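You operate a simulated robot arm through the tools that you are given. There is no shell and no other tool.

You run a simulated two-armed robot. Do the job below in one go: nothing can be reset, and whatever is moved stays where it is left.

Task
Back out both mount bolts with the cell driver and park it.
Fine: reverse rocker on to run, off at the end; then press the count button.

The check looks at the end state, three seconds after you hand in, the way a careful person would. Anything else that was tipped, shoved, dropped, spilled or broken makes it a failure.

Robot
Two 7-joint arms with fingered hands on one trunk that stands fixed in place. Base frame: the origin is at the foot of the trunk, x ahead of it, y to its left, z up. Lengths are in m, angles in degrees, forces in N, time in s.
The left shoulder is at [0.027, 0.17, 1.298], the right one opposite. With the tool pointing down near the work surface each hand reaches from about 0.1 to 0.72 m from the base axis, measured 20 degrees to its own side. Payload 4 kg a hand.
The tool frame of a hand sits at the grasp point between the pads (the TCP): z along the fingers, y along the line on which they close. The tips reach 0.026 m beyond it. Largest opening 0.132 m; the body of the gripper starts 0.073 m behind the TCP. The gripper is a hand of 4 fingers: y runs from the thumb to the fingers, the wrist lies at [0, 0, -0.224] in the tool frame.
Orientation is that of the tool frame in the base frame, as a unit quaternion [w, x, y, z]. With the fingers straight down and closing along the base's y, the tool's x points along the base's -x, its y along +y and its z along -z.

Tools
- The arms move only by the tool step_arm. It takes "left_series", "right_series" or both (then of equal length, played together; a hand with none holds still); each is a list of rows, each a list of 2 entries, a list of its own where there are three numbers: the shift along the tool's x, y, z in units of 400 mm (1.0 is 400 mm), then the turn, a rotation vector about the tool's x, y, z in units of 90 degrees (1.0 is 90 degrees). In form: [[[x, y, z], [rx, ry, rz]], ...]. A call has 1 to 20 rows; each row is the pose to reach, as a shift and turn from the pose commanded when the call began, along the tool's axes at that moment. A call with a number of a shift or a turn outside -1 to 1 is refused whole. Rows are played at 5 a second. More than 0.05 m and 8.6 degrees between two rows, and nothing of the call is played. A pose out of reach is approached as far as the arm can. The call stops where the force on the tool passes 50 N (or 10 N more than at its start, if that is more) or the arm is blocked; 0.2 s more then pass. In this call time passes only in rows, and 0.2 s behind the last. The reply holds the time, the measured pose of the TCP, the force on the tool along the base axes, the opening and the grip force, in the units named above and with some noise, with the torque about the TCP (base axes, N m) and any sound that the robot's microphone picked up.
- Cameras (640 x 400 px; columns grow to the right, rows downward): "scene" is now at [0.1101, 0.0034, 1.4811]; the picture's right is [0.06, -1.00, -0.00], its down [-0.48, -0.03, -0.88] and it looks along [0.88, 0.06, -0.48] (base axes); focal length 351 px, centre (320, 200). "left" rides on the left gripper at [-0.068, 0.002, -0.097] in its tool frame; the picture's right is [-0.02, -1.00, 0.00], its down [0.82, -0.02, -0.58] and it looks along [0.58, -0.01, 0.82] (tool axes); focal length 270 px, centre (320, 200). "right" rides on the right gripper at [0.068, 0.002, -0.097] in its tool frame; the picture's right is [-0.03, 1.00, 0.00], its down [-0.82, -0.02, -0.58] and it looks along [-0.58, -0.01, 0.82] (tool axes); focal length 270 px, centre (320, 200). There is no depth. A picture from a camera that has moved, and an enlarged one, comes with that camera's place and axes in the base frame and with its lens.
- grab_frame(camera): a new picture of that camera. No time passes.
- slide_trunk(by): slides the trunk up (or, below 0, down) by that many m; the arms and the scene camera ride with it, the base frame stays. It gives what a move gives, with no picture.
- curl_fingers(finger1, finger2, finger3, thumb_bend, hand): sets how far each is bent, from 0 (flat) to 100 (curled in); at 30 the hand is open as for a grip, at 70 the pads meet at the TCP. One left out holds its place. A second passes; each finger stops where it meets its share of the squeeze, and holds until it gets a number again. It is the only way to open and close the hand. It gives what a move gives, with no picture; readings hold the bend of each and the force on the fingers (four entries, about 0 where the hand has none), thumb and palm.
- aim_head(pan, tilt): turns the head with the scene camera to pan (to the left, within 86 degrees either way) and tilt (down, from -29 to 69), counted from straight ahead of the robot. It gives what a move gives.
- zoom(camera, box): a new picture of the part [left, top, right, bottom] of that camera's present view, enlarged. No time passes.
- hand_in(): hands the job in; it is judged then, once.

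Nothing tells you positions but the pictures and the camera data. Unless the task says otherwise, let go and move clear before handing in.

The tools are called by a JSON object that holds its "method" and its "body". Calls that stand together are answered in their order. step_arm: Moves the arms, as the interface text tells. Its arguments: {"type":"object","properties":{"left_series":{"type":"array"},"right_series":{"type":"array"}},"required":[]} The other tools are called the same way: slide_trunk (by) slides the trunk up or down; curl_fingers (finger1, finger2, finger3, thumb_bend, hand) moves the fingers one by one; aim_head (pan, tilt) turns the head that bears the scene camera; grab_frame (camera) takes a picture; zoom (camera, box) takes an enlarged picture of a part of a camera's view; hand_in () hands the job in.

At the start:

```text
time_s: 0.0
left_eef_pos: [0.4931, 0.2289, 1.1741]
left_orientation: [-0.001, -0.001, 1.0, 0.0]
left_force: [-0.4, -0.3, -0.2]
left_moment: [0.01, 0.01, -0.01]
left_grip_width: 0.1319
left_grip_force: 0.0
left_shape: jaw
left_bend: [30.0, 30.0, 30.0, 30.0]
left_finger forces: [0.1, 0.0, 0.1, 0.0, 0.0, 0.0]
right_eef_pos: [0.5941, -0.2594, 1.2608]
right_orientation: [-0.001, 0.0, 1.0, 0.0]
right_force: [-0.8, 0.4, 0.0]
right_moment: [-0.03, 0.0, 0.0]
right_grip_width: 0.1317
right_grip_force: 0.1
right_shape: jaw
right_bend: [30.0, 30.0, 30.0, 30.0]
right_finger forces: [0.0, 0.1, 0.1, 0.0, 0.0, 0.0]
trunk travel left (down, up): [-0.525, 0.23]
head pan, tilt: [3.6, 28.7]
```

scene: 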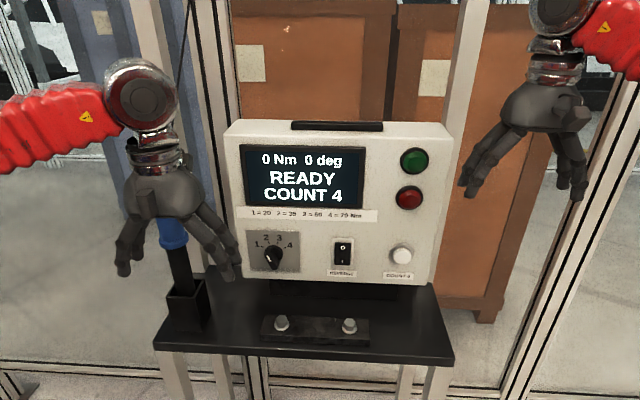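
right: 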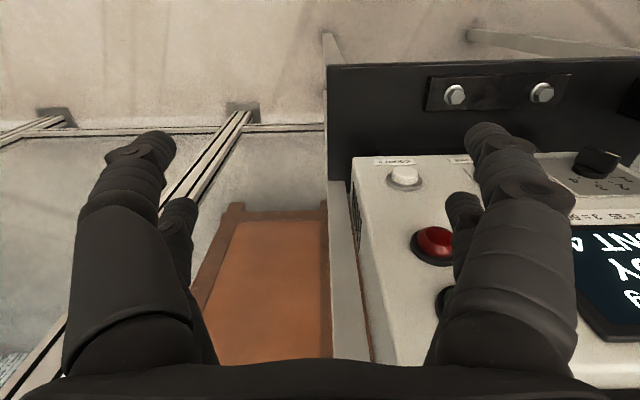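
left: 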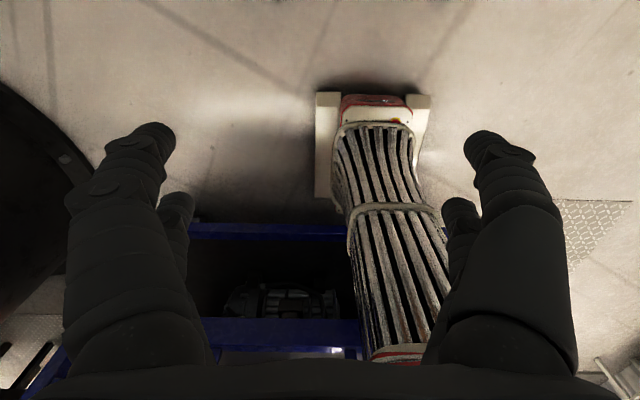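

I see a cell-driver station: a control box with a display, green and red buttons, a selector knob, a reverse rocker and a white count button. In front is a plate with two bolts, and a blue-handled driver stands in a holster on the left behind the left hand. I'll look closer before moving anything.

{"method": "zoom", "body": {"camera": "scene", "box": [220, 110, 460, 290]}}

{"method": "zoom", "body": {"camera": "scene", "box": [120, 180, 300, 360]}}

{"method": "zoom", "body": {"camera": "scene", "box": [230, 280, 470, 400]}}

{"method": "zoom", "body": {"camera": "right", "box": [320, 40, 640, 240]}}

```text
2.22 times, centred on (340, 200) of scene
camera zoom: at [0.1101, 0.0034, 1.4811], right [0.06, -1.0, 0.0], down [-0.48, -0.03, -0.88], along [0.88, 0.06, -0.48], focal length 779 px, centre (276, 200)
```

zoom: 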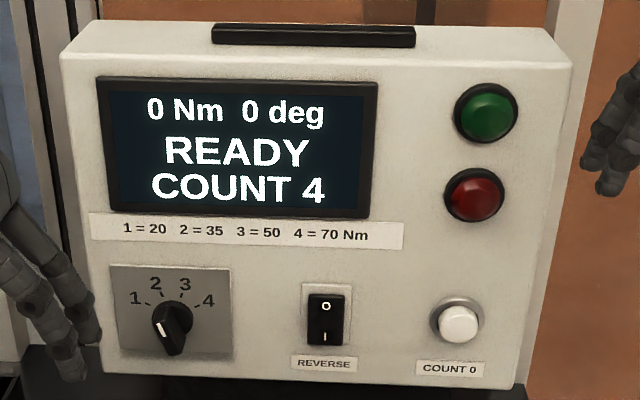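

```text
2.22 times, centred on (210, 270) of scene
camera zoom: at [0.1101, 0.0034, 1.4811], right [0.06, -1.0, 0.0], down [-0.48, -0.03, -0.88], along [0.88, 0.06, -0.48], focal length 779 px, centre (564, 44)
```

zoom: 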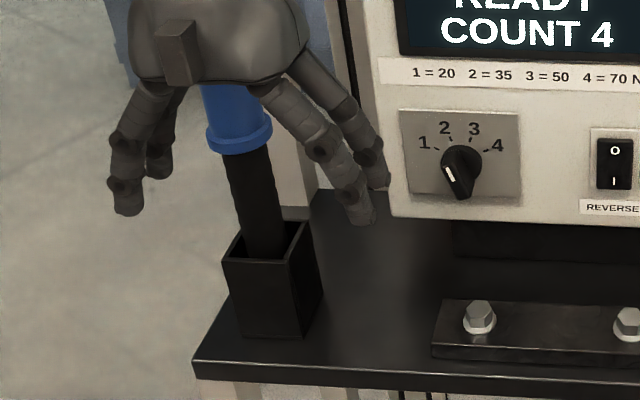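

```text
2.67 times, centred on (350, 340) of scene
camera zoom: at [0.1101, 0.0034, 1.4811], right [0.06, -1.0, 0.0], down [-0.48, -0.03, -0.88], along [0.88, 0.06, -0.48], focal length 935 px, centre (240, -173)
```

zoom: 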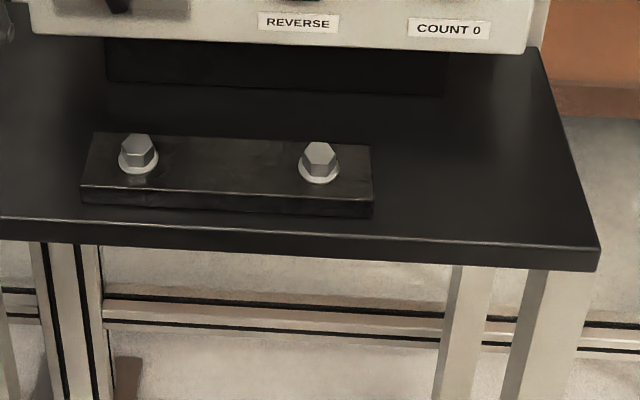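

```text
2.00 times, centred on (480, 140) of right
camera zoom: at [0.5255, -0.2575, 1.3589], right [0.03, 1.0, 0.0], down [0.82, -0.02, 0.58], along [0.58, -0.01, -0.82], focal length 541 px, centre (0, 320)
```

zoom: 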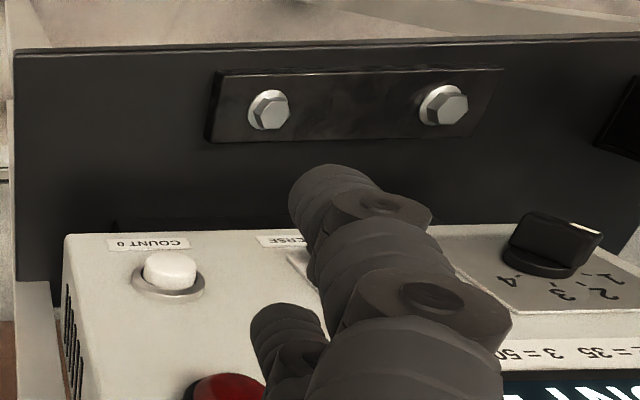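

The bolts triangulate to about [0.654, 0.122, 0.875] and [0.654, -0.028, 0.876]. The left hand hides the driver, so I'll move it to the left and look again.

{"method": "step_arm", "body": {"left_series": [[[0.06, 0.1, 0], [0, 0, 0]], [[0.12, 0.2, 0], [0, 0, 0]], [[0.18, 0.3, 0], [0, 0, 0]], [[0.24, 0.4, 0], [0, 0, 0]], [[0.3, 0.5, 0], [0, 0, 0]]]}}

{"method": "grab_frame", "body": {"camera": "scene"}}

```text
time_s: 1.2
left_eef_pos: [0.3733, 0.4311, 1.1744]
left_orientation: [0.0, 0.0, 1.0, 0.0]
left_force: [0.2, -0.3, -1.5]
left_moment: [-0.02, -0.01, -0.02]
left_grip_width: 0.1318
left_grip_force: 0.0
left_shape: jaw
left_bend: [30.0, 30.0, 30.0, 30.0]
left_finger forces: [0.1, 0.0, 0.1, 0.1, 0.1, 0.0]
right_eef_pos: [0.592, -0.2584, 1.2631]
right_orientation: [0.0, 0.0, 1.0, 0.0]
right_force: [-0.4, 0.0, -0.3]
right_moment: [-0.04, 0.02, -0.02]
right_grip_width: 0.1319
right_grip_force: 0.0
right_shape: jaw
right_bend: [30.0, 30.0, 30.0, 30.0]
right_finger forces: [0.0, 0.0, 0.1, 0.0, 0.1, 0.0]
trunk travel left (down, up): [-0.525, 0.23]
head pan, tilt: [3.6, 28.7]
```

```text
taken
camera scene: at [0.1081, 0.0045, 1.4813], right [0.06, -1.0, 0.0], down [-0.48, -0.03, -0.88], along [0.88, 0.05, -0.48], focal length 351 px, centre (320, 200)
```

scene: 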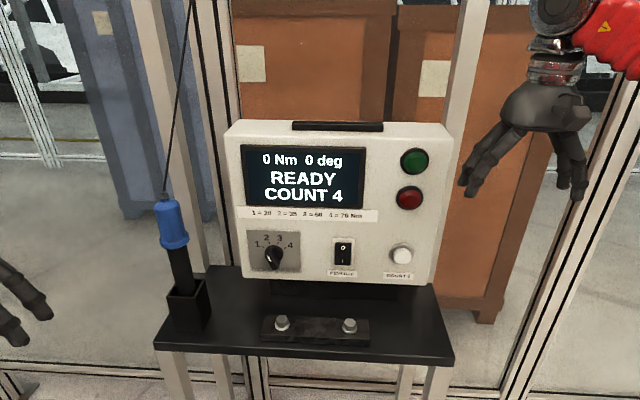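

{"method": "zoom", "body": {"camera": "scene", "box": [130, 180, 250, 360]}}

{"method": "zoom", "body": {"camera": "scene", "box": [140, 0, 260, 260]}}

{"method": "zoom", "body": {"camera": "scene", "box": [235, 220, 425, 290]}}

{"method": "grab_frame", "body": {"camera": "left"}}

```text
2.22 times, centred on (190, 270) of scene
camera zoom: at [0.1081, 0.0045, 1.4813], right [0.06, -1.0, 0.0], down [-0.48, -0.03, -0.88], along [0.88, 0.05, -0.48], focal length 779 px, centre (609, 44)
```

zoom: 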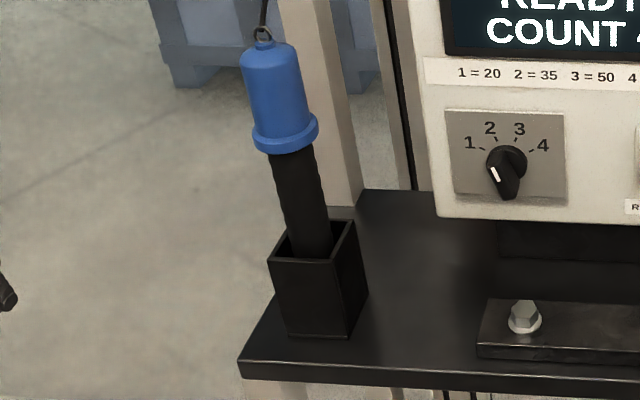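

```text
1.54 times, centred on (200, 130) of scene
camera zoom: at [0.1081, 0.0045, 1.4813], right [0.06, -1.0, 0.0], down [-0.48, -0.03, -0.88], along [0.88, 0.05, -0.48], focal length 540 px, centre (505, 308)
```

zoom: 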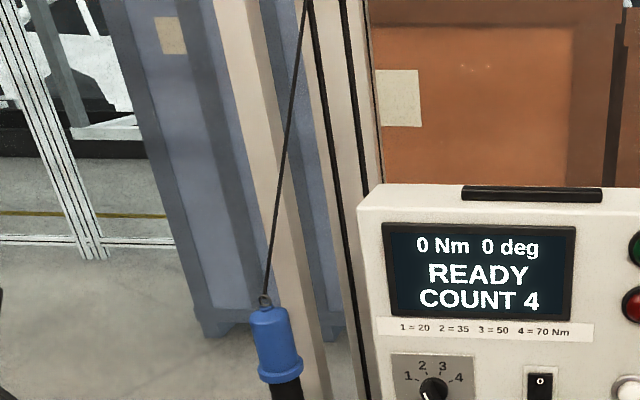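

```text
3.37 times, centred on (330, 255) of scene
camera zoom: at [0.1081, 0.0045, 1.4813], right [0.06, -1.0, 0.0], down [-0.48, -0.03, -0.88], along [0.88, 0.05, -0.48], focal length 1181 px, centre (286, 15)
```

zoom: 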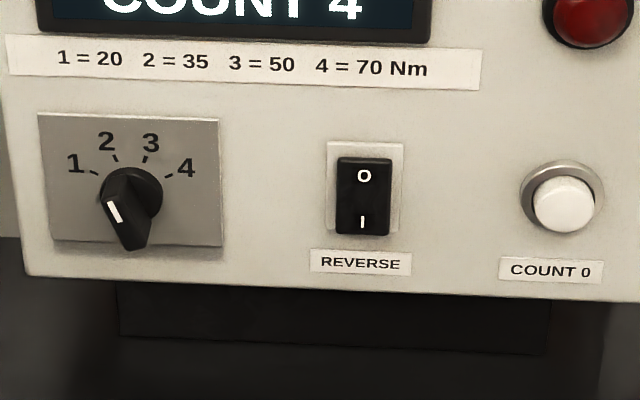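

```text
taken
camera left: at [0.4416, 0.4329, 1.2719], right [0.03, -1.0, 0.0], down [-0.82, -0.02, 0.58], along [-0.58, -0.02, -0.82], focal length 270 px, centre (320, 200)
```

left: 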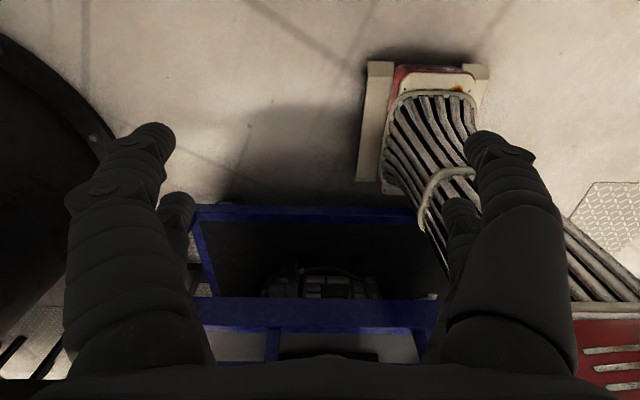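

The driver stands upright in a square holster at about [0.665, 0.33], with a blue head, a black grip and a hoist cable on top. I'll check the hand shape and the selector, lamps and buttons more closely before planning the grip.

{"method": "zoom", "body": {"camera": "scene", "box": [440, 40, 640, 220]}}

{"method": "zoom", "body": {"camera": "scene", "box": [240, 225, 310, 280]}}

{"method": "zoom", "body": {"camera": "scene", "box": [380, 130, 460, 290]}}

{"method": "grab_frame", "body": {"camera": "right"}}

```text
2.22 times, centred on (540, 130) of scene
camera zoom: at [0.1081, 0.0045, 1.4813], right [0.06, -1.0, 0.0], down [-0.48, -0.03, -0.88], along [0.88, 0.05, -0.48], focal length 779 px, centre (-169, 356)
```

zoom: 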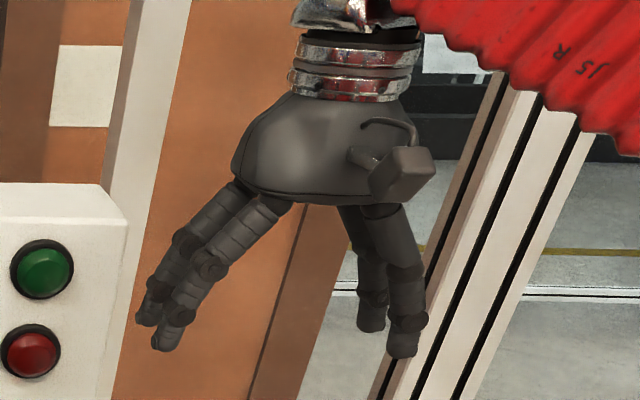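

```text
7.27 times, centred on (275, 252) of scene
camera zoom: at [0.1081, 0.0045, 1.4813], right [0.06, -1.0, 0.0], down [-0.48, -0.03, -0.88], along [0.88, 0.05, -0.48], focal length 2551 px, centre (647, -182)
```

zoom: 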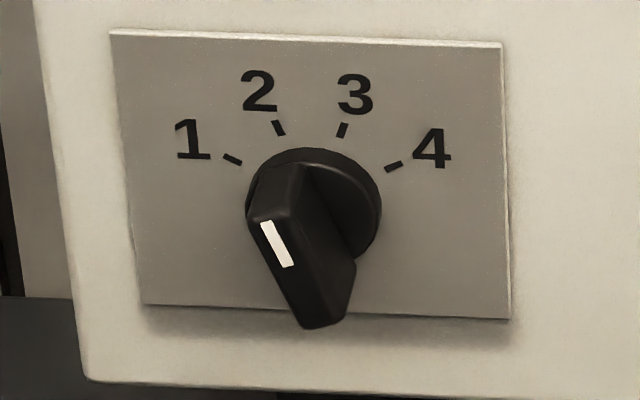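

```text
2.50 times, centred on (420, 210) of scene
camera zoom: at [0.1081, 0.0045, 1.4813], right [0.06, -1.0, 0.0], down [-0.48, -0.03, -0.88], along [0.88, 0.05, -0.48], focal length 877 px, centre (70, 175)
```

zoom: 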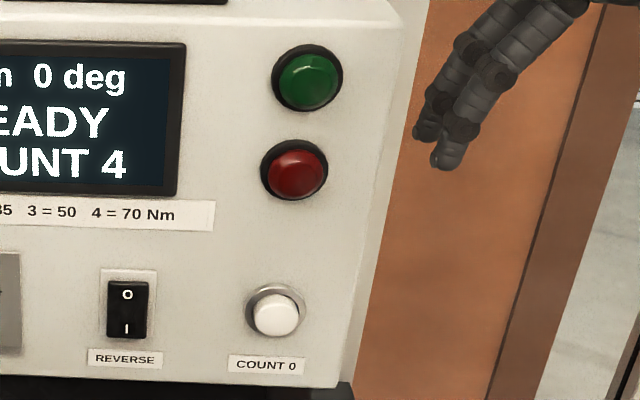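

```text
taken
camera right: at [0.5236, -0.2565, 1.3605], right [0.03, 1.0, 0.0], down [0.82, -0.02, 0.58], along [0.58, -0.02, -0.82], focal length 270 px, centre (320, 200)
```

right: 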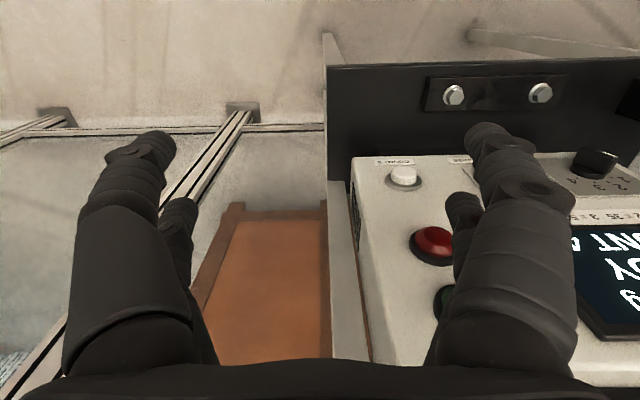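

The selector bar points at 2, the box face is about vertical at x≈0.74, and the rocker is around [0.735, -0.006, 1.003]. I'll swing the left hand to point forward, at a standoff in front of the driver, so its camera can inspect the tool.

{"method": "step_arm", "body": {"left_series": [[[-0.0264, -0.02, 0.032], [0, -0.0834, 0]], [[-0.0528, -0.04, 0.064], [0, -0.1667, 0]], [[-0.0792, -0.06, 0.096], [0, -0.25, 0]], [[-0.1056, -0.08, 0.128], [0, -0.3333, 0]], [[-0.132, -0.1, 0.16], [0, -0.4167, 0]], [[-0.1585, -0.12, 0.193], [0, -0.5, 0]], [[-0.185, -0.14, 0.225], [0, -0.5833, 0]], [[-0.211, -0.16, 0.257], [0, -0.6667, 0]], [[-0.238, -0.18, 0.289], [0, -0.75, 0]], [[-0.264, -0.2, 0.321], [0, -0.8333, 0]], [[-0.29, -0.22, 0.353], [0, -0.9167, 0]], [[-0.317, -0.24, 0.386], [0, -1.0, 0]]]}}

{"method": "grab_frame", "body": {"camera": "left"}}

{"method": "grab_frame", "body": {"camera": "scene"}}

```text
time_s: 3.8
left_eef_pos: [0.38, 0.4322, 1.1044]
left_orientation: [0.693, 0.005, 0.721, -0.005]
left_force: [2.6, 1.0, 4.3]
left_moment: [-0.04, 0.42, -0.01]
left_grip_width: 0.1318
left_grip_force: 0.1
left_shape: jaw
left_bend: [30.0, 30.0, 30.0, 30.0]
left_finger forces: [0.0, 0.0, 0.0, 0.0, 0.0, 0.0]
left hand out of reach, approached as far as the arm can: row 8, 9, 10, 11, 12
right_eef_pos: [0.5929, -0.2579, 1.2634]
right_orientation: [-0.001, -0.001, 1.0, -0.002]
right_force: [-0.1, 1.2, 0.0]
right_moment: [0.0, -0.03, -0.03]
right_grip_width: 0.1318
right_grip_force: 0.0
right_shape: jaw
right_bend: [30.0, 30.0, 30.0, 30.0]
right_finger forces: [0.1, 0.0, 0.1, 0.0, 0.1, 0.0]
trunk travel left (down, up): [-0.525, 0.23]
head pan, tilt: [3.6, 28.7]
```

```text
taken
camera left: at [0.2865, 0.4352, 1.1763], right [-0.01, -1.0, 0.03], down [-0.61, -0.01, -0.79], along [0.79, -0.03, -0.61], focal length 270 px, centre (320, 200)
```

left: 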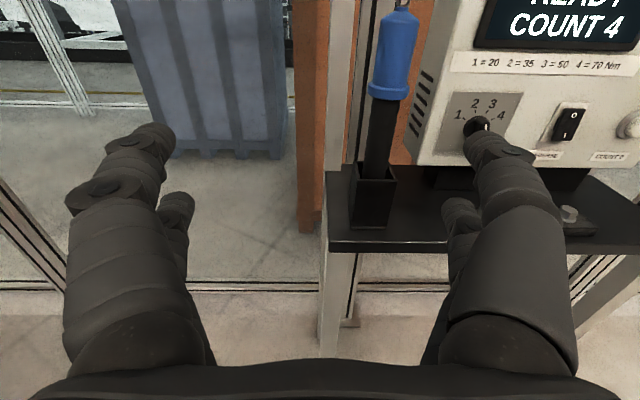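

```text
taken
camera scene: at [0.1107, 0.0048, 1.481], right [0.06, -1.0, 0.0], down [-0.48, -0.03, -0.88], along [0.88, 0.05, -0.48], focal length 351 px, centre (320, 200)
```

scene: 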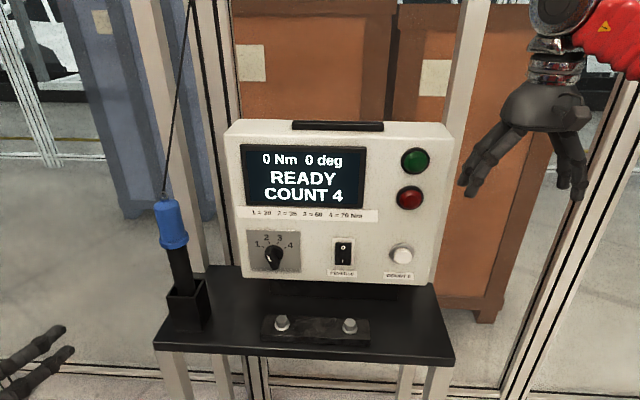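

The arm could not reach that pose from this side, since the wrist folds too close to the body. I'll check what it does when the command is simply held.

{"method": "step_arm", "body": {"left_series": [[[0, 0, 0], [0, 0, 0]], [[0, 0, 0], [0, 0, 0]]]}}

```text
time_s: 4.4
left_eef_pos: [0.3827, 0.4319, 1.1094]
left_orientation: [0.698, 0.004, 0.716, -0.004]
left_force: [0.2, 0.7, -0.2]
left_moment: [0.0, -0.03, -0.01]
left_grip_width: 0.1321
left_grip_force: 0.1
left_shape: jaw
left_bend: [30.0, 30.0, 30.0, 30.0]
left_finger forces: [0.1, 0.0, 0.0, 0.0, 0.1, 0.0]
right_eef_pos: [0.5948, -0.2589, 1.2616]
right_orientation: [0.0, 0.0, 1.0, -0.001]
right_force: [0.6, -0.7, -0.8]
right_moment: [0.01, 0.0, 0.0]
right_grip_width: 0.1319
right_grip_force: 0.0
right_shape: jaw
right_bend: [30.0, 30.0, 30.0, 30.0]
right_finger forces: [0.0, 0.0, 0.0, 0.0, 0.0, 0.1]
trunk travel left (down, up): [-0.525, 0.23]
head pan, tilt: [3.6, 28.7]
```

{"method": "step_arm", "body": {"left_series": [[[0, -0.04, 0.08], [0, 0, 0]], [[0, -0.08, 0.16], [0, 0, 0]], [[0, -0.12, 0.24], [0, 0, 0]]]}}

```text
time_s: 5.2
left_eef_pos: [0.4267, 0.4385, 1.1541]
left_orientation: [0.706, 0.001, 0.708, 0.0]
left_force: [-0.7, 0.2, 0.8]
left_moment: [-0.02, -0.03, 0.02]
left_grip_width: 0.1321
left_grip_force: 0.1
left_shape: jaw
left_bend: [30.0, 30.0, 30.0, 30.0]
left_finger forces: [0.0, 0.1, 0.0, 0.0, 0.0, 0.0]
left hand out of reach, approached as far as the arm can: row 1, 2, 3
right_eef_pos: [0.5929, -0.2599, 1.2625]
right_orientation: [0.0, -0.001, 1.0, -0.001]
right_force: [0.0, -0.2, 0.8]
right_moment: [-0.01, 0.0, -0.02]
right_grip_width: 0.1316
right_grip_force: 0.0
right_shape: jaw
right_bend: [30.0, 30.0, 30.0, 30.0]
right_finger forces: [0.1, 0.0, 0.1, 0.0, 0.1, 0.0]
trunk travel left (down, up): [-0.525, 0.23]
head pan, tilt: [3.6, 28.7]
```

With the hand horizontal the limit seems to be height relative to the shoulder, so lowering the trunk should help. First I'll look around to check that there is room beside and below the arms.

{"method": "aim_head", "body": {"pan": 60, "tilt": 45}}

{"method": "grab_frame", "body": {"camera": "scene"}}

{"method": "aim_head", "body": {"pan": -60, "tilt": 45}}

{"method": "grab_frame", "body": {"camera": "scene"}}

{"method": "aim_head", "body": {"pan": 10, "tilt": 65}}

{"method": "grab_frame", "body": {"camera": "scene"}}

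```text
time_s: 6.5
left_eef_pos: [0.4271, 0.4389, 1.1548]
left_orientation: [0.706, 0.0, 0.708, 0.0]
left_force: [-0.6, -0.4, 0.2]
left_moment: [0.02, 0.01, 0.01]
left_grip_width: 0.1321
left_grip_force: 0.1
left_shape: jaw
left_bend: [30.0, 30.0, 30.0, 30.0]
left_finger forces: [0.0, 0.0, 0.1, 0.0, 0.0, 0.1]
right_eef_pos: [0.5932, -0.2586, 1.2634]
right_orientation: [0.0, 0.0, 1.0, -0.001]
right_force: [-0.3, -0.6, -0.2]
right_moment: [0.0, 0.0, 0.0]
right_grip_width: 0.1317
right_grip_force: 0.2
right_shape: jaw
right_bend: [30.0, 30.0, 30.0, 30.0]
right_finger forces: [0.1, 0.0, 0.0, 0.0, 0.0, 0.1]
trunk travel left (down, up): [-0.525, 0.23]
head pan, tilt: [60.0, 45.0]
```

```text
taken
camera scene: at [0.0595, 0.0681, 1.4565], right [0.87, -0.5, 0.0], down [-0.35, -0.61, -0.71], along [0.35, 0.61, -0.71], focal length 351 px, centre (320, 200)
```

scene: 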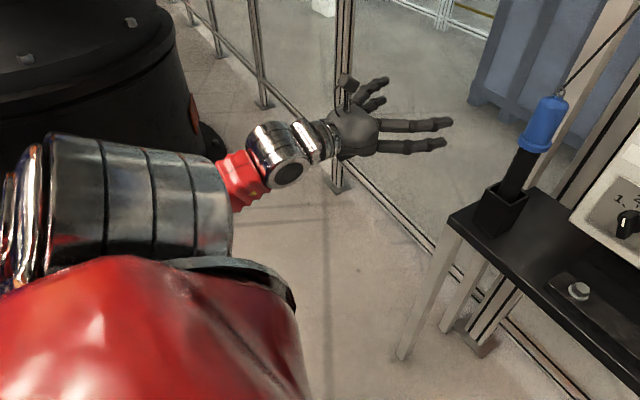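

```text
time_s: 8.5
left_eef_pos: [0.4271, 0.4374, 1.1545]
left_orientation: [0.707, 0.0, 0.708, 0.0]
left_force: [0.2, -0.1, -0.2]
left_moment: [0.0, 0.0, 0.0]
left_grip_width: 0.1319
left_grip_force: 0.2
left_shape: jaw
left_bend: [30.0, 30.0, 30.0, 30.0]
left_finger forces: [0.0, 0.0, 0.0, 0.1, 0.0, 0.1]
right_eef_pos: [0.5939, -0.2586, 1.2632]
right_orientation: [0.001, 0.0, 1.0, 0.0]
right_force: [0.6, -0.4, 0.3]
right_moment: [0.03, 0.03, 0.0]
right_grip_width: 0.132
right_grip_force: 0.0
right_shape: jaw
right_bend: [30.0, 30.0, 30.0, 30.0]
right_finger forces: [0.0, 0.0, 0.1, 0.1, 0.0, 0.1]
trunk travel left (down, up): [-0.525, 0.23]
head pan, tilt: [-60.0, 45.0]
```

```text
taken
camera scene: at [0.0594, -0.0727, 1.4564], right [-0.87, -0.5, 0.0], down [-0.35, 0.61, -0.71], along [0.35, -0.61, -0.71], focal length 351 px, centre (320, 200)
```

scene: 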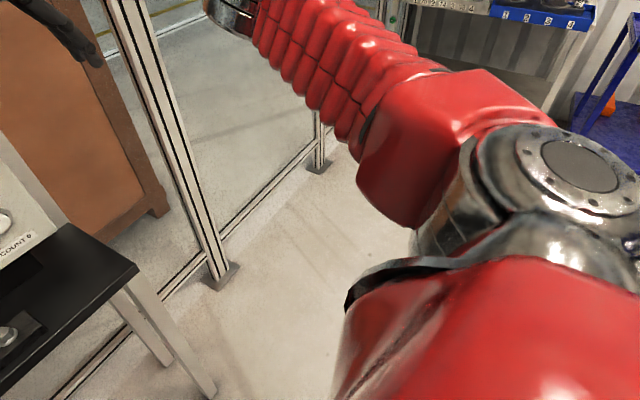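

```text
time_s: 9.9
left_eef_pos: [0.4273, 0.4383, 1.1541]
left_orientation: [0.706, 0.0, 0.708, 0.0]
left_force: [1.1, -0.9, -0.1]
left_moment: [-0.01, 0.0, 0.0]
left_grip_width: 0.132
left_grip_force: 0.0
left_shape: jaw
left_bend: [30.0, 30.0, 30.0, 30.0]
left_finger forces: [0.0, 0.0, 0.0, 0.1, 0.0, 0.0]
right_eef_pos: [0.5936, -0.2581, 1.2631]
right_orientation: [0.001, 0.0, 1.0, 0.0]
right_force: [0.6, 0.1, -0.2]
right_moment: [0.03, 0.03, 0.03]
right_grip_width: 0.1322
right_grip_force: 0.1
right_shape: jaw
right_bend: [30.0, 30.0, 30.0, 30.0]
right_finger forces: [0.0, 0.0, 0.1, 0.0, 0.0, 0.0]
trunk travel left (down, up): [-0.525, 0.23]
head pan, tilt: [10.0, 65.0]
```

```text
taken
camera scene: at [0.0785, 0.0082, 1.4314], right [0.17, -0.98, 0.0], down [-0.89, -0.16, -0.42], along [0.42, 0.07, -0.91], focal length 351 px, centre (320, 200)
```

scene: 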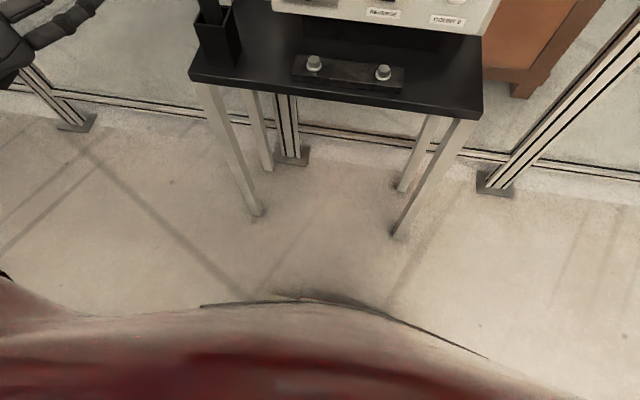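

There is plenty of free room around and below the arms. I'll pull the right hand back a little and then lower the trunk.

{"method": "step_arm", "body": {"right_series": [[[0.1, 0, 0], [0, 0, 0]], [[0.2, 0, 0], [0, 0, 0]], [[0.3, 0, 0], [0, 0, 0]]]}}

{"method": "slide_trunk", "body": {"by": -0.25}}

{"method": "aim_head", "body": {"pan": 12, "tilt": 20}}

{"method": "grab_frame", "body": {"camera": "scene"}}

```text
time_s: 10.7
left_eef_pos: [0.4262, 0.4385, 1.1548]
left_orientation: [0.707, 0.0, 0.707, 0.0]
left_force: [-0.4, -1.1, 0.4]
left_moment: [-0.01, 0.02, 0.03]
left_grip_width: 0.132
left_grip_force: 0.0
left_shape: jaw
left_bend: [30.0, 30.0, 30.0, 30.0]
left_finger forces: [0.0, 0.0, 0.0, 0.1, 0.1, 0.0]
right_eef_pos: [0.4723, -0.2601, 1.2615]
right_orientation: [0.0, 0.0, 1.0, 0.0]
right_force: [0.1, 0.2, -0.3]
right_moment: [0.0, -0.04, 0.01]
right_grip_width: 0.1319
right_grip_force: 0.0
right_shape: jaw
right_bend: [30.0, 30.0, 30.0, 30.0]
right_finger forces: [0.1, 0.1, 0.1, 0.0, 0.1, 0.0]
trunk travel left (down, up): [-0.525, 0.23]
head pan, tilt: [10.0, 65.0]
```

```text
time_s: 13.2
left_eef_pos: [0.4269, 0.4401, 0.9066]
left_orientation: [0.707, -0.001, 0.707, 0.001]
left_force: [-0.8, -0.2, -0.4]
left_moment: [0.01, -0.01, -0.01]
left_grip_width: 0.132
left_grip_force: 0.1
left_shape: jaw
left_bend: [30.0, 30.0, 30.0, 30.0]
left_finger forces: [0.1, 0.0, 0.0, 0.1, 0.1, 0.0]
right_eef_pos: [0.4729, -0.2599, 1.0135]
right_orientation: [0.0, 0.0, 1.0, 0.0]
right_force: [0.2, -0.3, 0.4]
right_moment: [0.02, -0.02, 0.01]
right_grip_width: 0.1319
right_grip_force: 0.1
right_shape: jaw
right_bend: [30.0, 30.0, 30.0, 30.0]
right_finger forces: [0.0, 0.1, 0.1, 0.1, 0.0, 0.0]
trunk travel left (down, up): [-0.275, 0.48]
head pan, tilt: [10.0, 65.0]
```

```text
time_s: 14.4
left_eef_pos: [0.4269, 0.4408, 0.9063]
left_orientation: [0.707, 0.0, 0.707, 0.0]
left_force: [-0.7, -0.2, -0.6]
left_moment: [-0.02, -0.04, -0.02]
left_grip_width: 0.132
left_grip_force: 0.1
left_shape: jaw
left_bend: [30.0, 30.0, 30.0, 30.0]
left_finger forces: [0.0, 0.0, 0.2, 0.1, 0.0, 0.1]
right_eef_pos: [0.474, -0.2593, 1.0129]
right_orientation: [-0.001, -0.001, 1.0, 0.001]
right_force: [-0.4, -0.3, 0.0]
right_moment: [0.0, -0.01, -0.01]
right_grip_width: 0.1317
right_grip_force: 0.1
right_shape: jaw
right_bend: [30.0, 30.0, 30.0, 30.0]
right_finger forces: [0.0, 0.0, 0.1, 0.0, 0.0, 0.0]
trunk travel left (down, up): [-0.275, 0.48]
head pan, tilt: [12.0, 20.0]
```

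```text
taken
camera scene: at [0.1674, 0.0171, 1.2418], right [0.21, -0.98, 0.0], down [-0.34, -0.07, -0.94], along [0.92, 0.2, -0.34], focal length 351 px, centre (320, 200)
```

scene: 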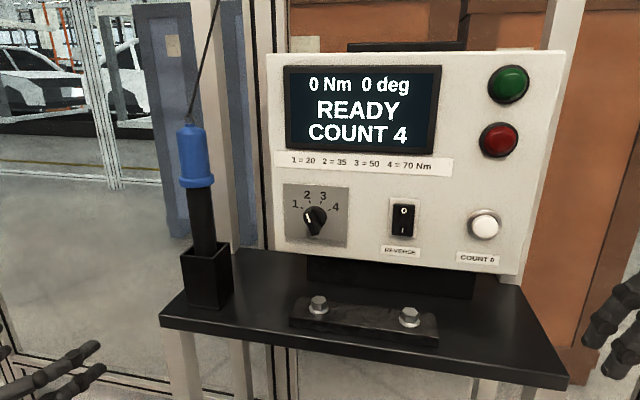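

This view is clear. With the shoulder lower, I'll raise the left hand and bring it in line with the driver, staying well short of it.

{"method": "step_arm", "body": {"left_series": [[[-0.065, -0.065, 0.04], [0, 0, 0]], [[-0.13, -0.13, 0.08], [0, 0, 0]], [[-0.2, -0.2, 0.13], [0, 0, 0]], [[-0.2625, -0.2625, 0.18], [0, 0, 0]]]}}

{"method": "grab_frame", "body": {"camera": "left"}}

{"method": "grab_frame", "body": {"camera": "scene"}}

```text
time_s: 15.4
left_eef_pos: [0.4793, 0.4163, 0.9569]
left_orientation: [0.707, 0.001, 0.707, -0.001]
left_force: [-0.4, -0.8, 0.6]
left_moment: [-0.01, -0.02, -0.01]
left_grip_width: 0.132
left_grip_force: 0.0
left_shape: jaw
left_bend: [30.0, 30.0, 30.0, 30.0]
left_finger forces: [0.0, 0.1, 0.0, 0.0, 0.1, 0.0]
left hand out of reach, approached as far as the arm can: row 1, 2, 3, 4
right_eef_pos: [0.4735, -0.2594, 1.0135]
right_orientation: [-0.001, 0.0, 1.0, -0.001]
right_force: [0.3, -0.4, -0.3]
right_moment: [0.0, -0.02, -0.01]
right_grip_width: 0.1318
right_grip_force: 0.1
right_shape: jaw
right_bend: [30.0, 30.0, 30.0, 30.0]
right_finger forces: [0.1, 0.1, 0.1, 0.0, 0.1, 0.0]
trunk travel left (down, up): [-0.275, 0.48]
head pan, tilt: [12.0, 20.0]
```

```text
taken
camera left: at [0.3832, 0.4172, 1.025], right [0.0, -1.0, 0.03], down [-0.58, -0.02, -0.82], along [0.82, -0.01, -0.58], focal length 270 px, centre (320, 200)
```

left: 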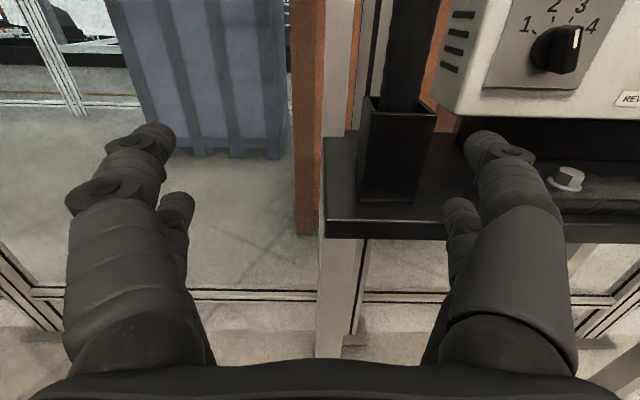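

```text
taken
camera scene: at [0.1676, 0.0171, 1.2419], right [0.21, -0.98, 0.0], down [-0.34, -0.07, -0.94], along [0.92, 0.2, -0.34], focal length 351 px, centre (320, 200)
```

scene: 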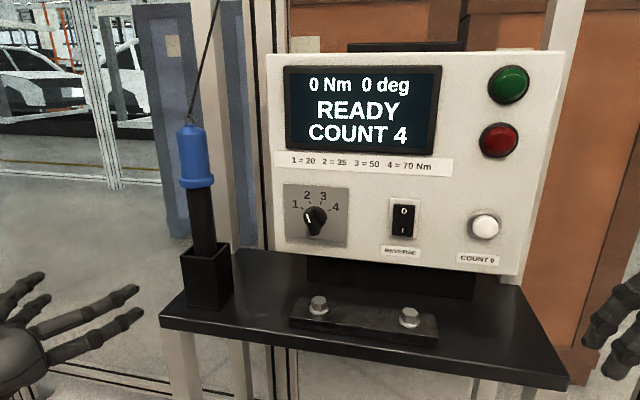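

The reach limit depends on the wrist lying too close in front of the shoulder, so I'll yaw the hand inward (pointing forward and to the right). That puts the wrist further out.

{"method": "step_arm", "body": {"left_series": [[[-0.02, 0, 0.02], [0.085, 0, 0]], [[-0.04, 0, 0.04], [0.17, 0, 0]], [[-0.06, 0, 0.06], [0.255, 0, 0]], [[-0.08, 0, 0.08], [0.34, 0, 0]], [[-0.1, 0, 0.1], [0.39, 0, 0]]]}}

```text
time_s: 16.8
left_eef_pos: [0.5068, 0.4166, 1.1704]
left_orientation: [0.792, 0.251, 0.53, -0.169]
left_force: [-0.2, 0.9, -0.4]
left_moment: [0.01, 0.0, 0.0]
left_grip_width: 0.132
left_grip_force: 0.1
left_shape: jaw
left_bend: [30.0, 30.0, 30.0, 30.0]
left_finger forces: [0.0, 0.0, 0.0, 0.0, 0.0, 0.0]
left hand out of reach, approached as far as the arm can: row 3
right_eef_pos: [0.4748, -0.258, 1.0123]
right_orientation: [-0.001, 0.0, 1.0, 0.0]
right_force: [0.3, -0.6, -1.0]
right_moment: [0.01, 0.02, -0.02]
right_grip_width: 0.132
right_grip_force: 0.1
right_shape: jaw
right_bend: [30.0, 30.0, 30.0, 30.0]
right_finger forces: [0.0, 0.0, 0.0, 0.1, 0.0, 0.1]
trunk travel left (down, up): [-0.275, 0.48]
head pan, tilt: [12.0, 20.0]
stopped in row 5 (left hand): the arm was blocked; the commanded pose is now the measured one
```

{"method": "grab_frame", "body": {"camera": "scene"}}

{"method": "aim_head", "body": {"pan": 60, "tilt": 30}}

{"method": "grab_frame", "body": {"camera": "scene"}}

{"method": "grab_frame", "body": {"camera": "left"}}

```text
taken
camera scene: at [0.1686, 0.0177, 1.2416], right [0.21, -0.98, 0.0], down [-0.34, -0.07, -0.94], along [0.92, 0.2, -0.34], focal length 351 px, centre (320, 200)
```

scene: 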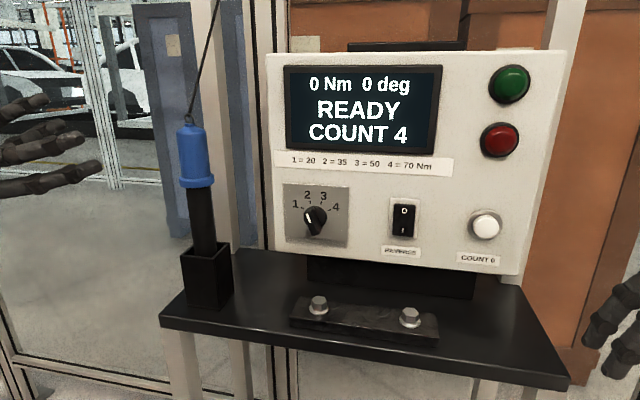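

```text
time_s: 17.9
left_eef_pos: [0.5069, 0.4155, 1.1711]
left_orientation: [0.792, 0.251, 0.53, -0.169]
left_force: [0.4, 1.1, 0.0]
left_moment: [0.01, 0.02, 0.02]
left_grip_width: 0.132
left_grip_force: 0.0
left_shape: jaw
left_bend: [30.0, 30.0, 30.0, 30.0]
left_finger forces: [0.1, 0.0, 0.0, 0.0, 0.0, 0.0]
right_eef_pos: [0.4725, -0.26, 1.0139]
right_orientation: [0.0, 0.0, 1.0, -0.001]
right_force: [0.3, 0.2, 0.4]
right_moment: [0.0, 0.01, 0.02]
right_grip_width: 0.1317
right_grip_force: 0.0
right_shape: jaw
right_bend: [30.0, 30.0, 30.0, 30.0]
right_finger forces: [0.0, 0.0, 0.0, 0.0, 0.1, 0.0]
trunk travel left (down, up): [-0.275, 0.48]
head pan, tilt: [60.0, 30.0]
```

```text
taken
camera scene: at [0.1218, 0.076, 1.2259], right [0.87, -0.5, 0.0], down [-0.25, -0.43, -0.87], along [0.43, 0.75, -0.5], focal length 351 px, centre (320, 200)
```

scene: 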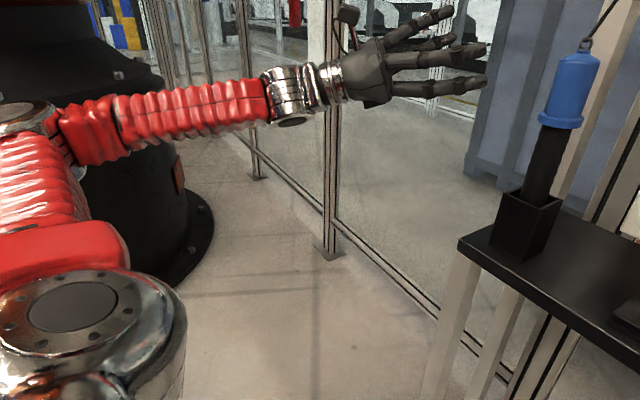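

```text
taken
camera left: at [0.4082, 0.4729, 1.2036], right [-0.54, -0.82, -0.2], down [-0.14, 0.31, -0.94], along [0.83, -0.48, -0.28], focal length 270 px, centre (320, 200)
```

left: 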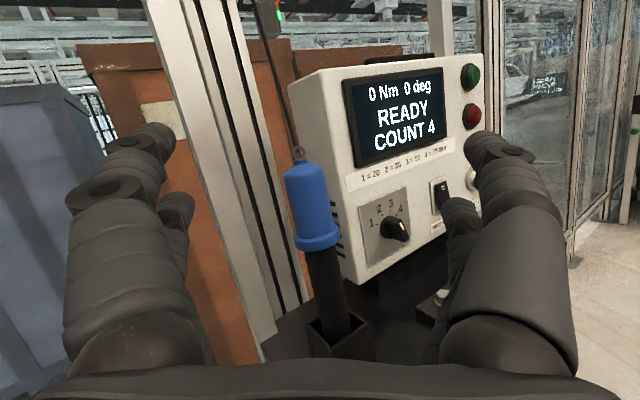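

That motion flipped the arm into an elbow-out posture, which suits a forward-pointing hand well. I'll now level the hand with a 20° inward yaw, at a standoff about 0.15 m short of the driver grip.

{"method": "step_arm", "body": {"left_series": [[[0.068, -0.024, -0.006], [-0.0335, 0.0443, -0.0229]], [[0.137, -0.048, -0.012], [-0.0669, 0.0886, -0.0458]], [[0.205, -0.072, -0.018], [-0.1004, 0.1328, -0.0686]], [[0.274, -0.096, -0.025], [-0.1338, 0.1771, -0.0915]], [[0.342, -0.1205, -0.031], [-0.1673, 0.2214, -0.1144]]]}}

{"method": "grab_frame", "body": {"camera": "left"}}

{"method": "aim_head", "body": {"pan": 15, "tilt": 20}}

{"method": "grab_frame", "body": {"camera": "scene"}}

```text
time_s: 19.1
left_eef_pos: [0.5217, 0.3846, 1.0283]
left_orientation: [0.696, 0.123, 0.697, -0.122]
left_force: [-0.5, 0.9, -0.1]
left_moment: [0.0, -0.01, -0.03]
left_grip_width: 0.1318
left_grip_force: 0.0
left_shape: jaw
left_bend: [30.0, 30.0, 30.0, 30.0]
left_finger forces: [0.1, 0.0, 0.0, 0.1, 0.0, 0.0]
right_eef_pos: [0.474, -0.2592, 1.0128]
right_orientation: [-0.001, 0.0, 1.0, 0.0]
right_force: [0.7, -0.6, 0.2]
right_moment: [-0.01, 0.02, -0.02]
right_grip_width: 0.1315
right_grip_force: 0.1
right_shape: jaw
right_bend: [30.0, 30.0, 30.0, 30.0]
right_finger forces: [0.1, 0.1, 0.0, 0.0, 0.0, 0.1]
trunk travel left (down, up): [-0.275, 0.48]
head pan, tilt: [60.0, 30.0]
```

```text
taken
camera left: at [0.4319, 0.4175, 1.0955], right [-0.34, -0.94, 0.02], down [-0.55, 0.18, -0.82], along [0.76, -0.29, -0.58], focal length 270 px, centre (320, 200)
```

left: 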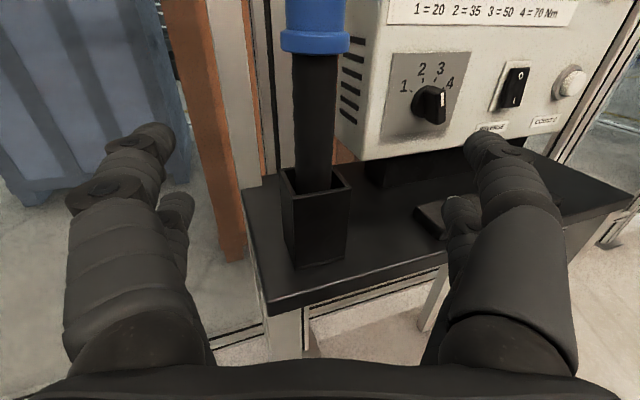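

```text
time_s: 20.2
left_eef_pos: [0.5207, 0.3836, 1.0279]
left_orientation: [0.697, 0.122, 0.696, -0.122]
left_force: [1.0, -0.4, 0.2]
left_moment: [0.0, 0.03, -0.02]
left_grip_width: 0.1319
left_grip_force: 0.1
left_shape: jaw
left_bend: [30.0, 30.0, 30.0, 30.0]
left_finger forces: [0.1, 0.0, 0.1, 0.0, 0.0, 0.0]
right_eef_pos: [0.4732, -0.2594, 1.0136]
right_orientation: [0.001, 0.001, 1.0, 0.0]
right_force: [-0.7, 0.4, -0.3]
right_moment: [0.01, 0.03, -0.01]
right_grip_width: 0.1317
right_grip_force: 0.0
right_shape: jaw
right_bend: [30.0, 30.0, 30.0, 30.0]
right_finger forces: [0.0, 0.0, 0.0, 0.1, 0.0, 0.0]
trunk travel left (down, up): [-0.275, 0.48]
head pan, tilt: [15.0, 20.0]
```

```text
taken
camera scene: at [0.1664, 0.0219, 1.2419], right [0.26, -0.97, 0.0], down [-0.33, -0.09, -0.94], along [0.91, 0.24, -0.34], focal length 351 px, centre (320, 200)
```

scene: 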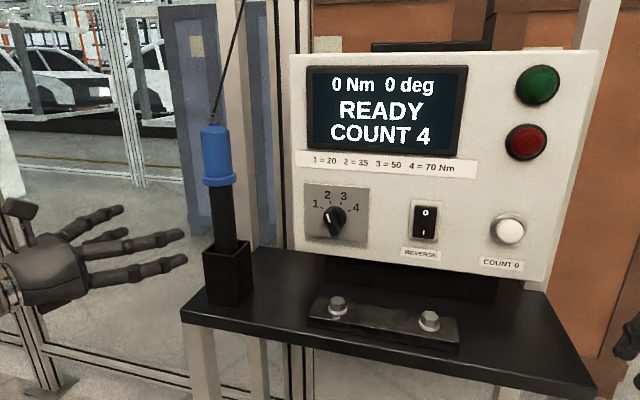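

The driver axis triangulates to about [0.672, 0.334], with the bottom of the blue flange near z≈1.06, so the left hand is well lined up. Before taking it, I'll bring the right hand to a forward-pointing pose so it can press the rocker first.

{"method": "step_arm", "body": {"right_series": [[[-0.0054, -0.0208, -0.0223], [-0.0218, -0.0813, -0.0218]], [[-0.0108, -0.0417, -0.0446], [-0.0435, -0.1625, -0.0435]], [[-0.0163, -0.0625, -0.0669], [-0.0653, -0.2438, -0.0653]], [[-0.0217, -0.0833, -0.0892], [-0.0871, -0.325, -0.0871]], [[-0.0271, -0.1042, -0.1115], [-0.1088, -0.4063, -0.1088]], [[-0.0325, -0.125, -0.1338], [-0.1306, -0.4875, -0.1306]], [[-0.0379, -0.1458, -0.156], [-0.1524, -0.5688, -0.1524]], [[-0.0433, -0.1667, -0.1783], [-0.1741, -0.65, -0.1741]], [[-0.0488, -0.1875, -0.2006], [-0.1959, -0.7313, -0.1959]], [[-0.0542, -0.2083, -0.2229], [-0.2177, -0.8125, -0.2177]], [[-0.0596, -0.2292, -0.2452], [-0.2394, -0.8938, -0.2394]], [[-0.065, -0.25, -0.2675], [-0.2612, -0.975, -0.2612]]]}}

{"method": "grab_frame", "body": {"camera": "right"}}

{"method": "aim_head", "body": {"pan": -30, "tilt": 30}}

{"method": "grab_frame", "body": {"camera": "scene"}}

```text
time_s: 22.9
left_eef_pos: [0.5214, 0.384, 1.0282]
left_orientation: [0.696, 0.122, 0.696, -0.123]
left_force: [0.1, -0.9, -1.4]
left_moment: [-0.01, 0.02, 0.02]
left_grip_width: 0.1319
left_grip_force: 0.0
left_shape: jaw
left_bend: [30.0, 30.0, 30.0, 30.0]
left_finger forces: [0.1, 0.0, 0.0, 0.1, 0.1, 0.0]
right_eef_pos: [0.4997, -0.3607, 1.1193]
right_orientation: [0.684, -0.182, 0.683, 0.183]
right_force: [1.1, 0.6, -0.3]
right_moment: [0.02, 0.0, -0.02]
right_grip_width: 0.1318
right_grip_force: 0.0
right_shape: jaw
right_bend: [30.0, 30.0, 30.0, 30.0]
right_finger forces: [0.1, 0.1, 0.0, 0.1, 0.0, 0.1]
trunk travel left (down, up): [-0.275, 0.48]
head pan, tilt: [15.0, 20.0]
```

```text
taken
camera right: at [0.4148, -0.4071, 1.0517], right [-0.5, 0.87, 0.03], down [-0.49, -0.31, 0.81], along [0.71, 0.39, 0.58], focal length 270 px, centre (320, 200)
```

right: 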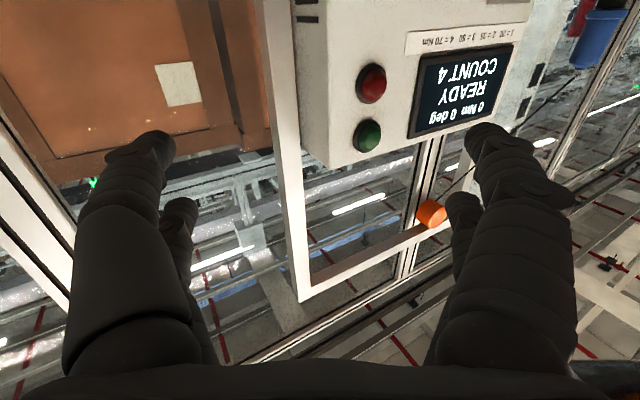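

```text
time_s: 24.0
left_eef_pos: [0.5207, 0.3825, 1.0283]
left_orientation: [0.696, 0.122, 0.697, -0.122]
left_force: [0.9, -0.3, -1.0]
left_moment: [-0.01, 0.01, -0.02]
left_grip_width: 0.132
left_grip_force: 0.0
left_shape: jaw
left_bend: [30.0, 30.0, 30.0, 30.0]
left_finger forces: [0.1, 0.1, 0.1, 0.1, 0.1, 0.1]
right_eef_pos: [0.4997, -0.36, 1.1202]
right_orientation: [0.682, -0.183, 0.684, 0.183]
right_force: [-0.5, 0.2, 0.0]
right_moment: [-0.01, -0.02, 0.0]
right_grip_width: 0.1318
right_grip_force: 0.0
right_shape: jaw
right_bend: [30.0, 30.0, 30.0, 30.0]
right_finger forces: [0.0, 0.0, 0.1, 0.1, 0.1, 0.1]
trunk travel left (down, up): [-0.275, 0.48]
head pan, tilt: [-30.0, 30.0]
```

```text
taken
camera scene: at [0.1545, -0.0474, 1.2259], right [-0.5, -0.87, 0.0], down [-0.43, 0.25, -0.87], along [0.75, -0.43, -0.5], focal length 351 px, centre (320, 200)
```

scene: 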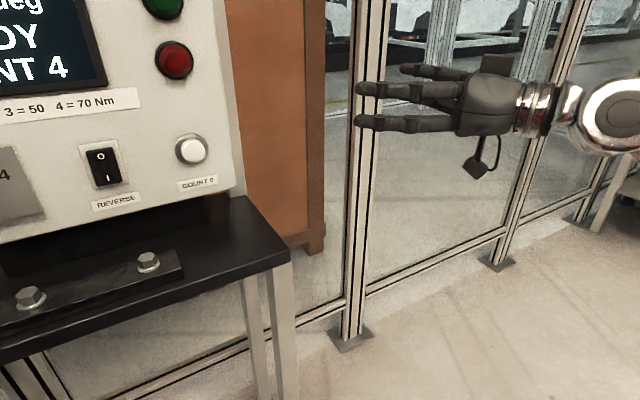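

The right hand now points forward, away from everything. I'll test finger shapes in free air to find a one-finger poke.

{"method": "curl_fingers", "body": {"hand": "right", "finger1": 30, "finger2": 100, "finger3": 100, "thumb_bend": 100}}

{"method": "grab_frame", "body": {"camera": "right"}}

{"method": "zoom", "body": {"camera": "scene", "box": [320, 20, 600, 200]}}

```text
time_s: 25.0
left_eef_pos: [0.5214, 0.3842, 1.0276]
left_orientation: [0.697, 0.123, 0.696, -0.122]
left_force: [-0.3, 0.0, -0.4]
left_moment: [0.01, -0.02, -0.01]
left_grip_width: 0.1321
left_grip_force: 0.1
left_shape: jaw
left_bend: [30.0, 30.0, 30.0, 30.0]
left_finger forces: [0.1, 0.1, 0.0, 0.1, 0.0, 0.1]
right_eef_pos: [0.4992, -0.3599, 1.1198]
right_orientation: [0.683, -0.184, 0.683, 0.184]
right_force: [0.3, 0.5, -0.7]
right_moment: [0.0, 0.03, 0.0]
right_grip_width: 0.0457
right_grip_force: 0.0
right_shape: fingers
right_bend: [30.0, 74.0, 74.0, 100.0]
right_finger forces: [0.0, 0.0, 0.0, 0.1, 0.1, 0.0]
trunk travel left (down, up): [-0.275, 0.48]
head pan, tilt: [-30.0, 30.0]
```

```text
taken
camera right: at [0.4145, -0.4067, 1.0518], right [-0.5, 0.87, 0.03], down [-0.49, -0.31, 0.82], along [0.71, 0.4, 0.58], focal length 270 px, centre (320, 200)
```

right: 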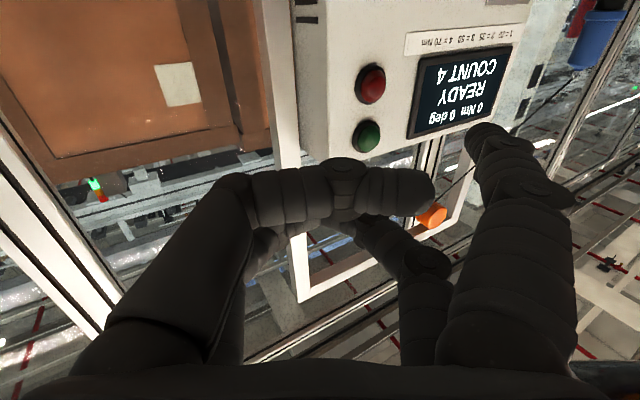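

```text
2.22 times, centred on (460, 110) of scene
camera zoom: at [0.1545, -0.0475, 1.2259], right [-0.5, -0.87, 0.0], down [-0.43, 0.25, -0.87], along [0.75, -0.43, -0.5], focal length 779 px, centre (9, 400)
```

zoom: 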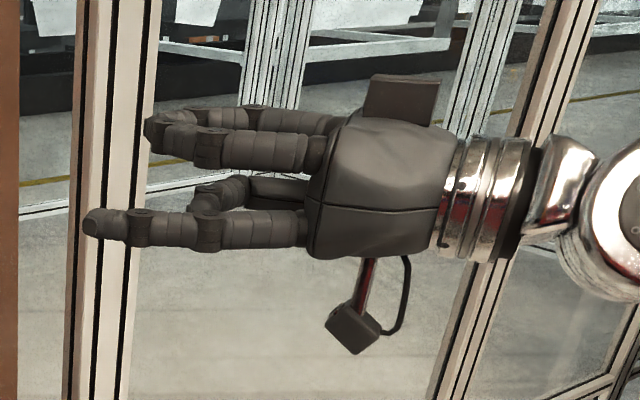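

Finger 1 is the inner lower finger. With this inward yaw, the outer side leads towards the panel, so I'll test extending the thumb instead with the others curled.

{"method": "curl_fingers", "body": {"hand": "right", "finger1": 100, "finger2": 100, "finger3": 100, "thumb_bend": 30}}

{"method": "grab_frame", "body": {"camera": "right"}}

{"method": "zoom", "body": {"camera": "scene", "box": [320, 20, 600, 200]}}

```text
time_s: 26.0
left_eef_pos: [0.5214, 0.3836, 1.0282]
left_orientation: [0.696, 0.122, 0.697, -0.122]
left_force: [-0.7, 0.0, -0.8]
left_moment: [0.04, 0.0, -0.02]
left_grip_width: 0.1321
left_grip_force: 0.0
left_shape: jaw
left_bend: [30.0, 30.0, 30.0, 30.0]
left_finger forces: [0.0, 0.1, 0.0, 0.1, 0.0, 0.0]
right_eef_pos: [0.4978, -0.3599, 1.1196]
right_orientation: [0.683, -0.183, 0.683, 0.183]
right_force: [0.7, 1.2, -0.1]
right_moment: [0.01, 0.01, -0.05]
right_grip_width: 0.0565
right_grip_force: 0.0
right_shape: fingers
right_bend: [100.0, 75.0, 75.0, 30.0]
right_finger forces: [0.0, 0.1, 0.0, 0.0, 0.0, 0.0]
trunk travel left (down, up): [-0.275, 0.48]
head pan, tilt: [-30.0, 30.0]
```

```text
taken
camera right: at [0.4145, -0.4067, 1.0518], right [-0.5, 0.87, 0.03], down [-0.49, -0.31, 0.82], along [0.71, 0.4, 0.58], focal length 270 px, centre (320, 200)
```

right: 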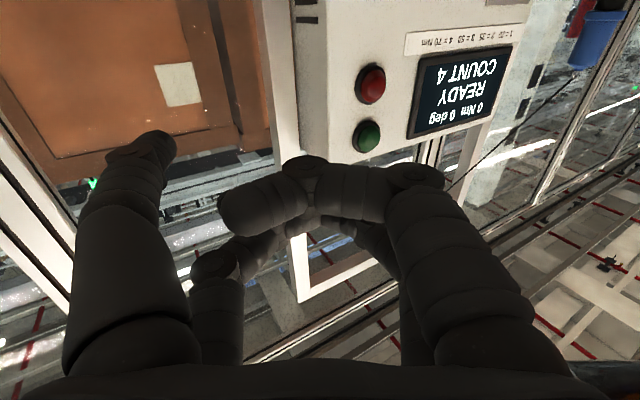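

```text
2.22 times, centred on (460, 110) of scene
camera zoom: at [0.1545, -0.0475, 1.2259], right [-0.5, -0.87, 0.0], down [-0.43, 0.25, -0.87], along [0.75, -0.43, -0.5], focal length 779 px, centre (9, 400)
```

zoom: 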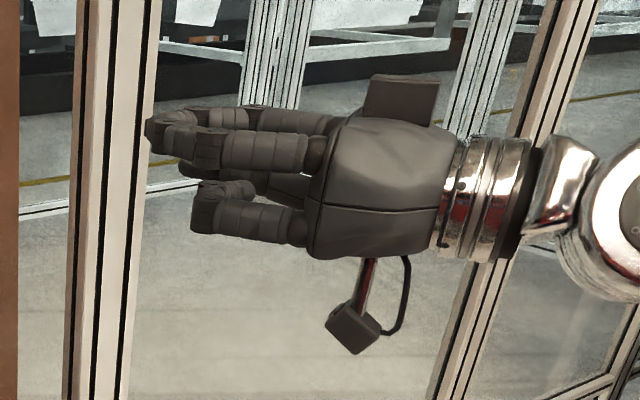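

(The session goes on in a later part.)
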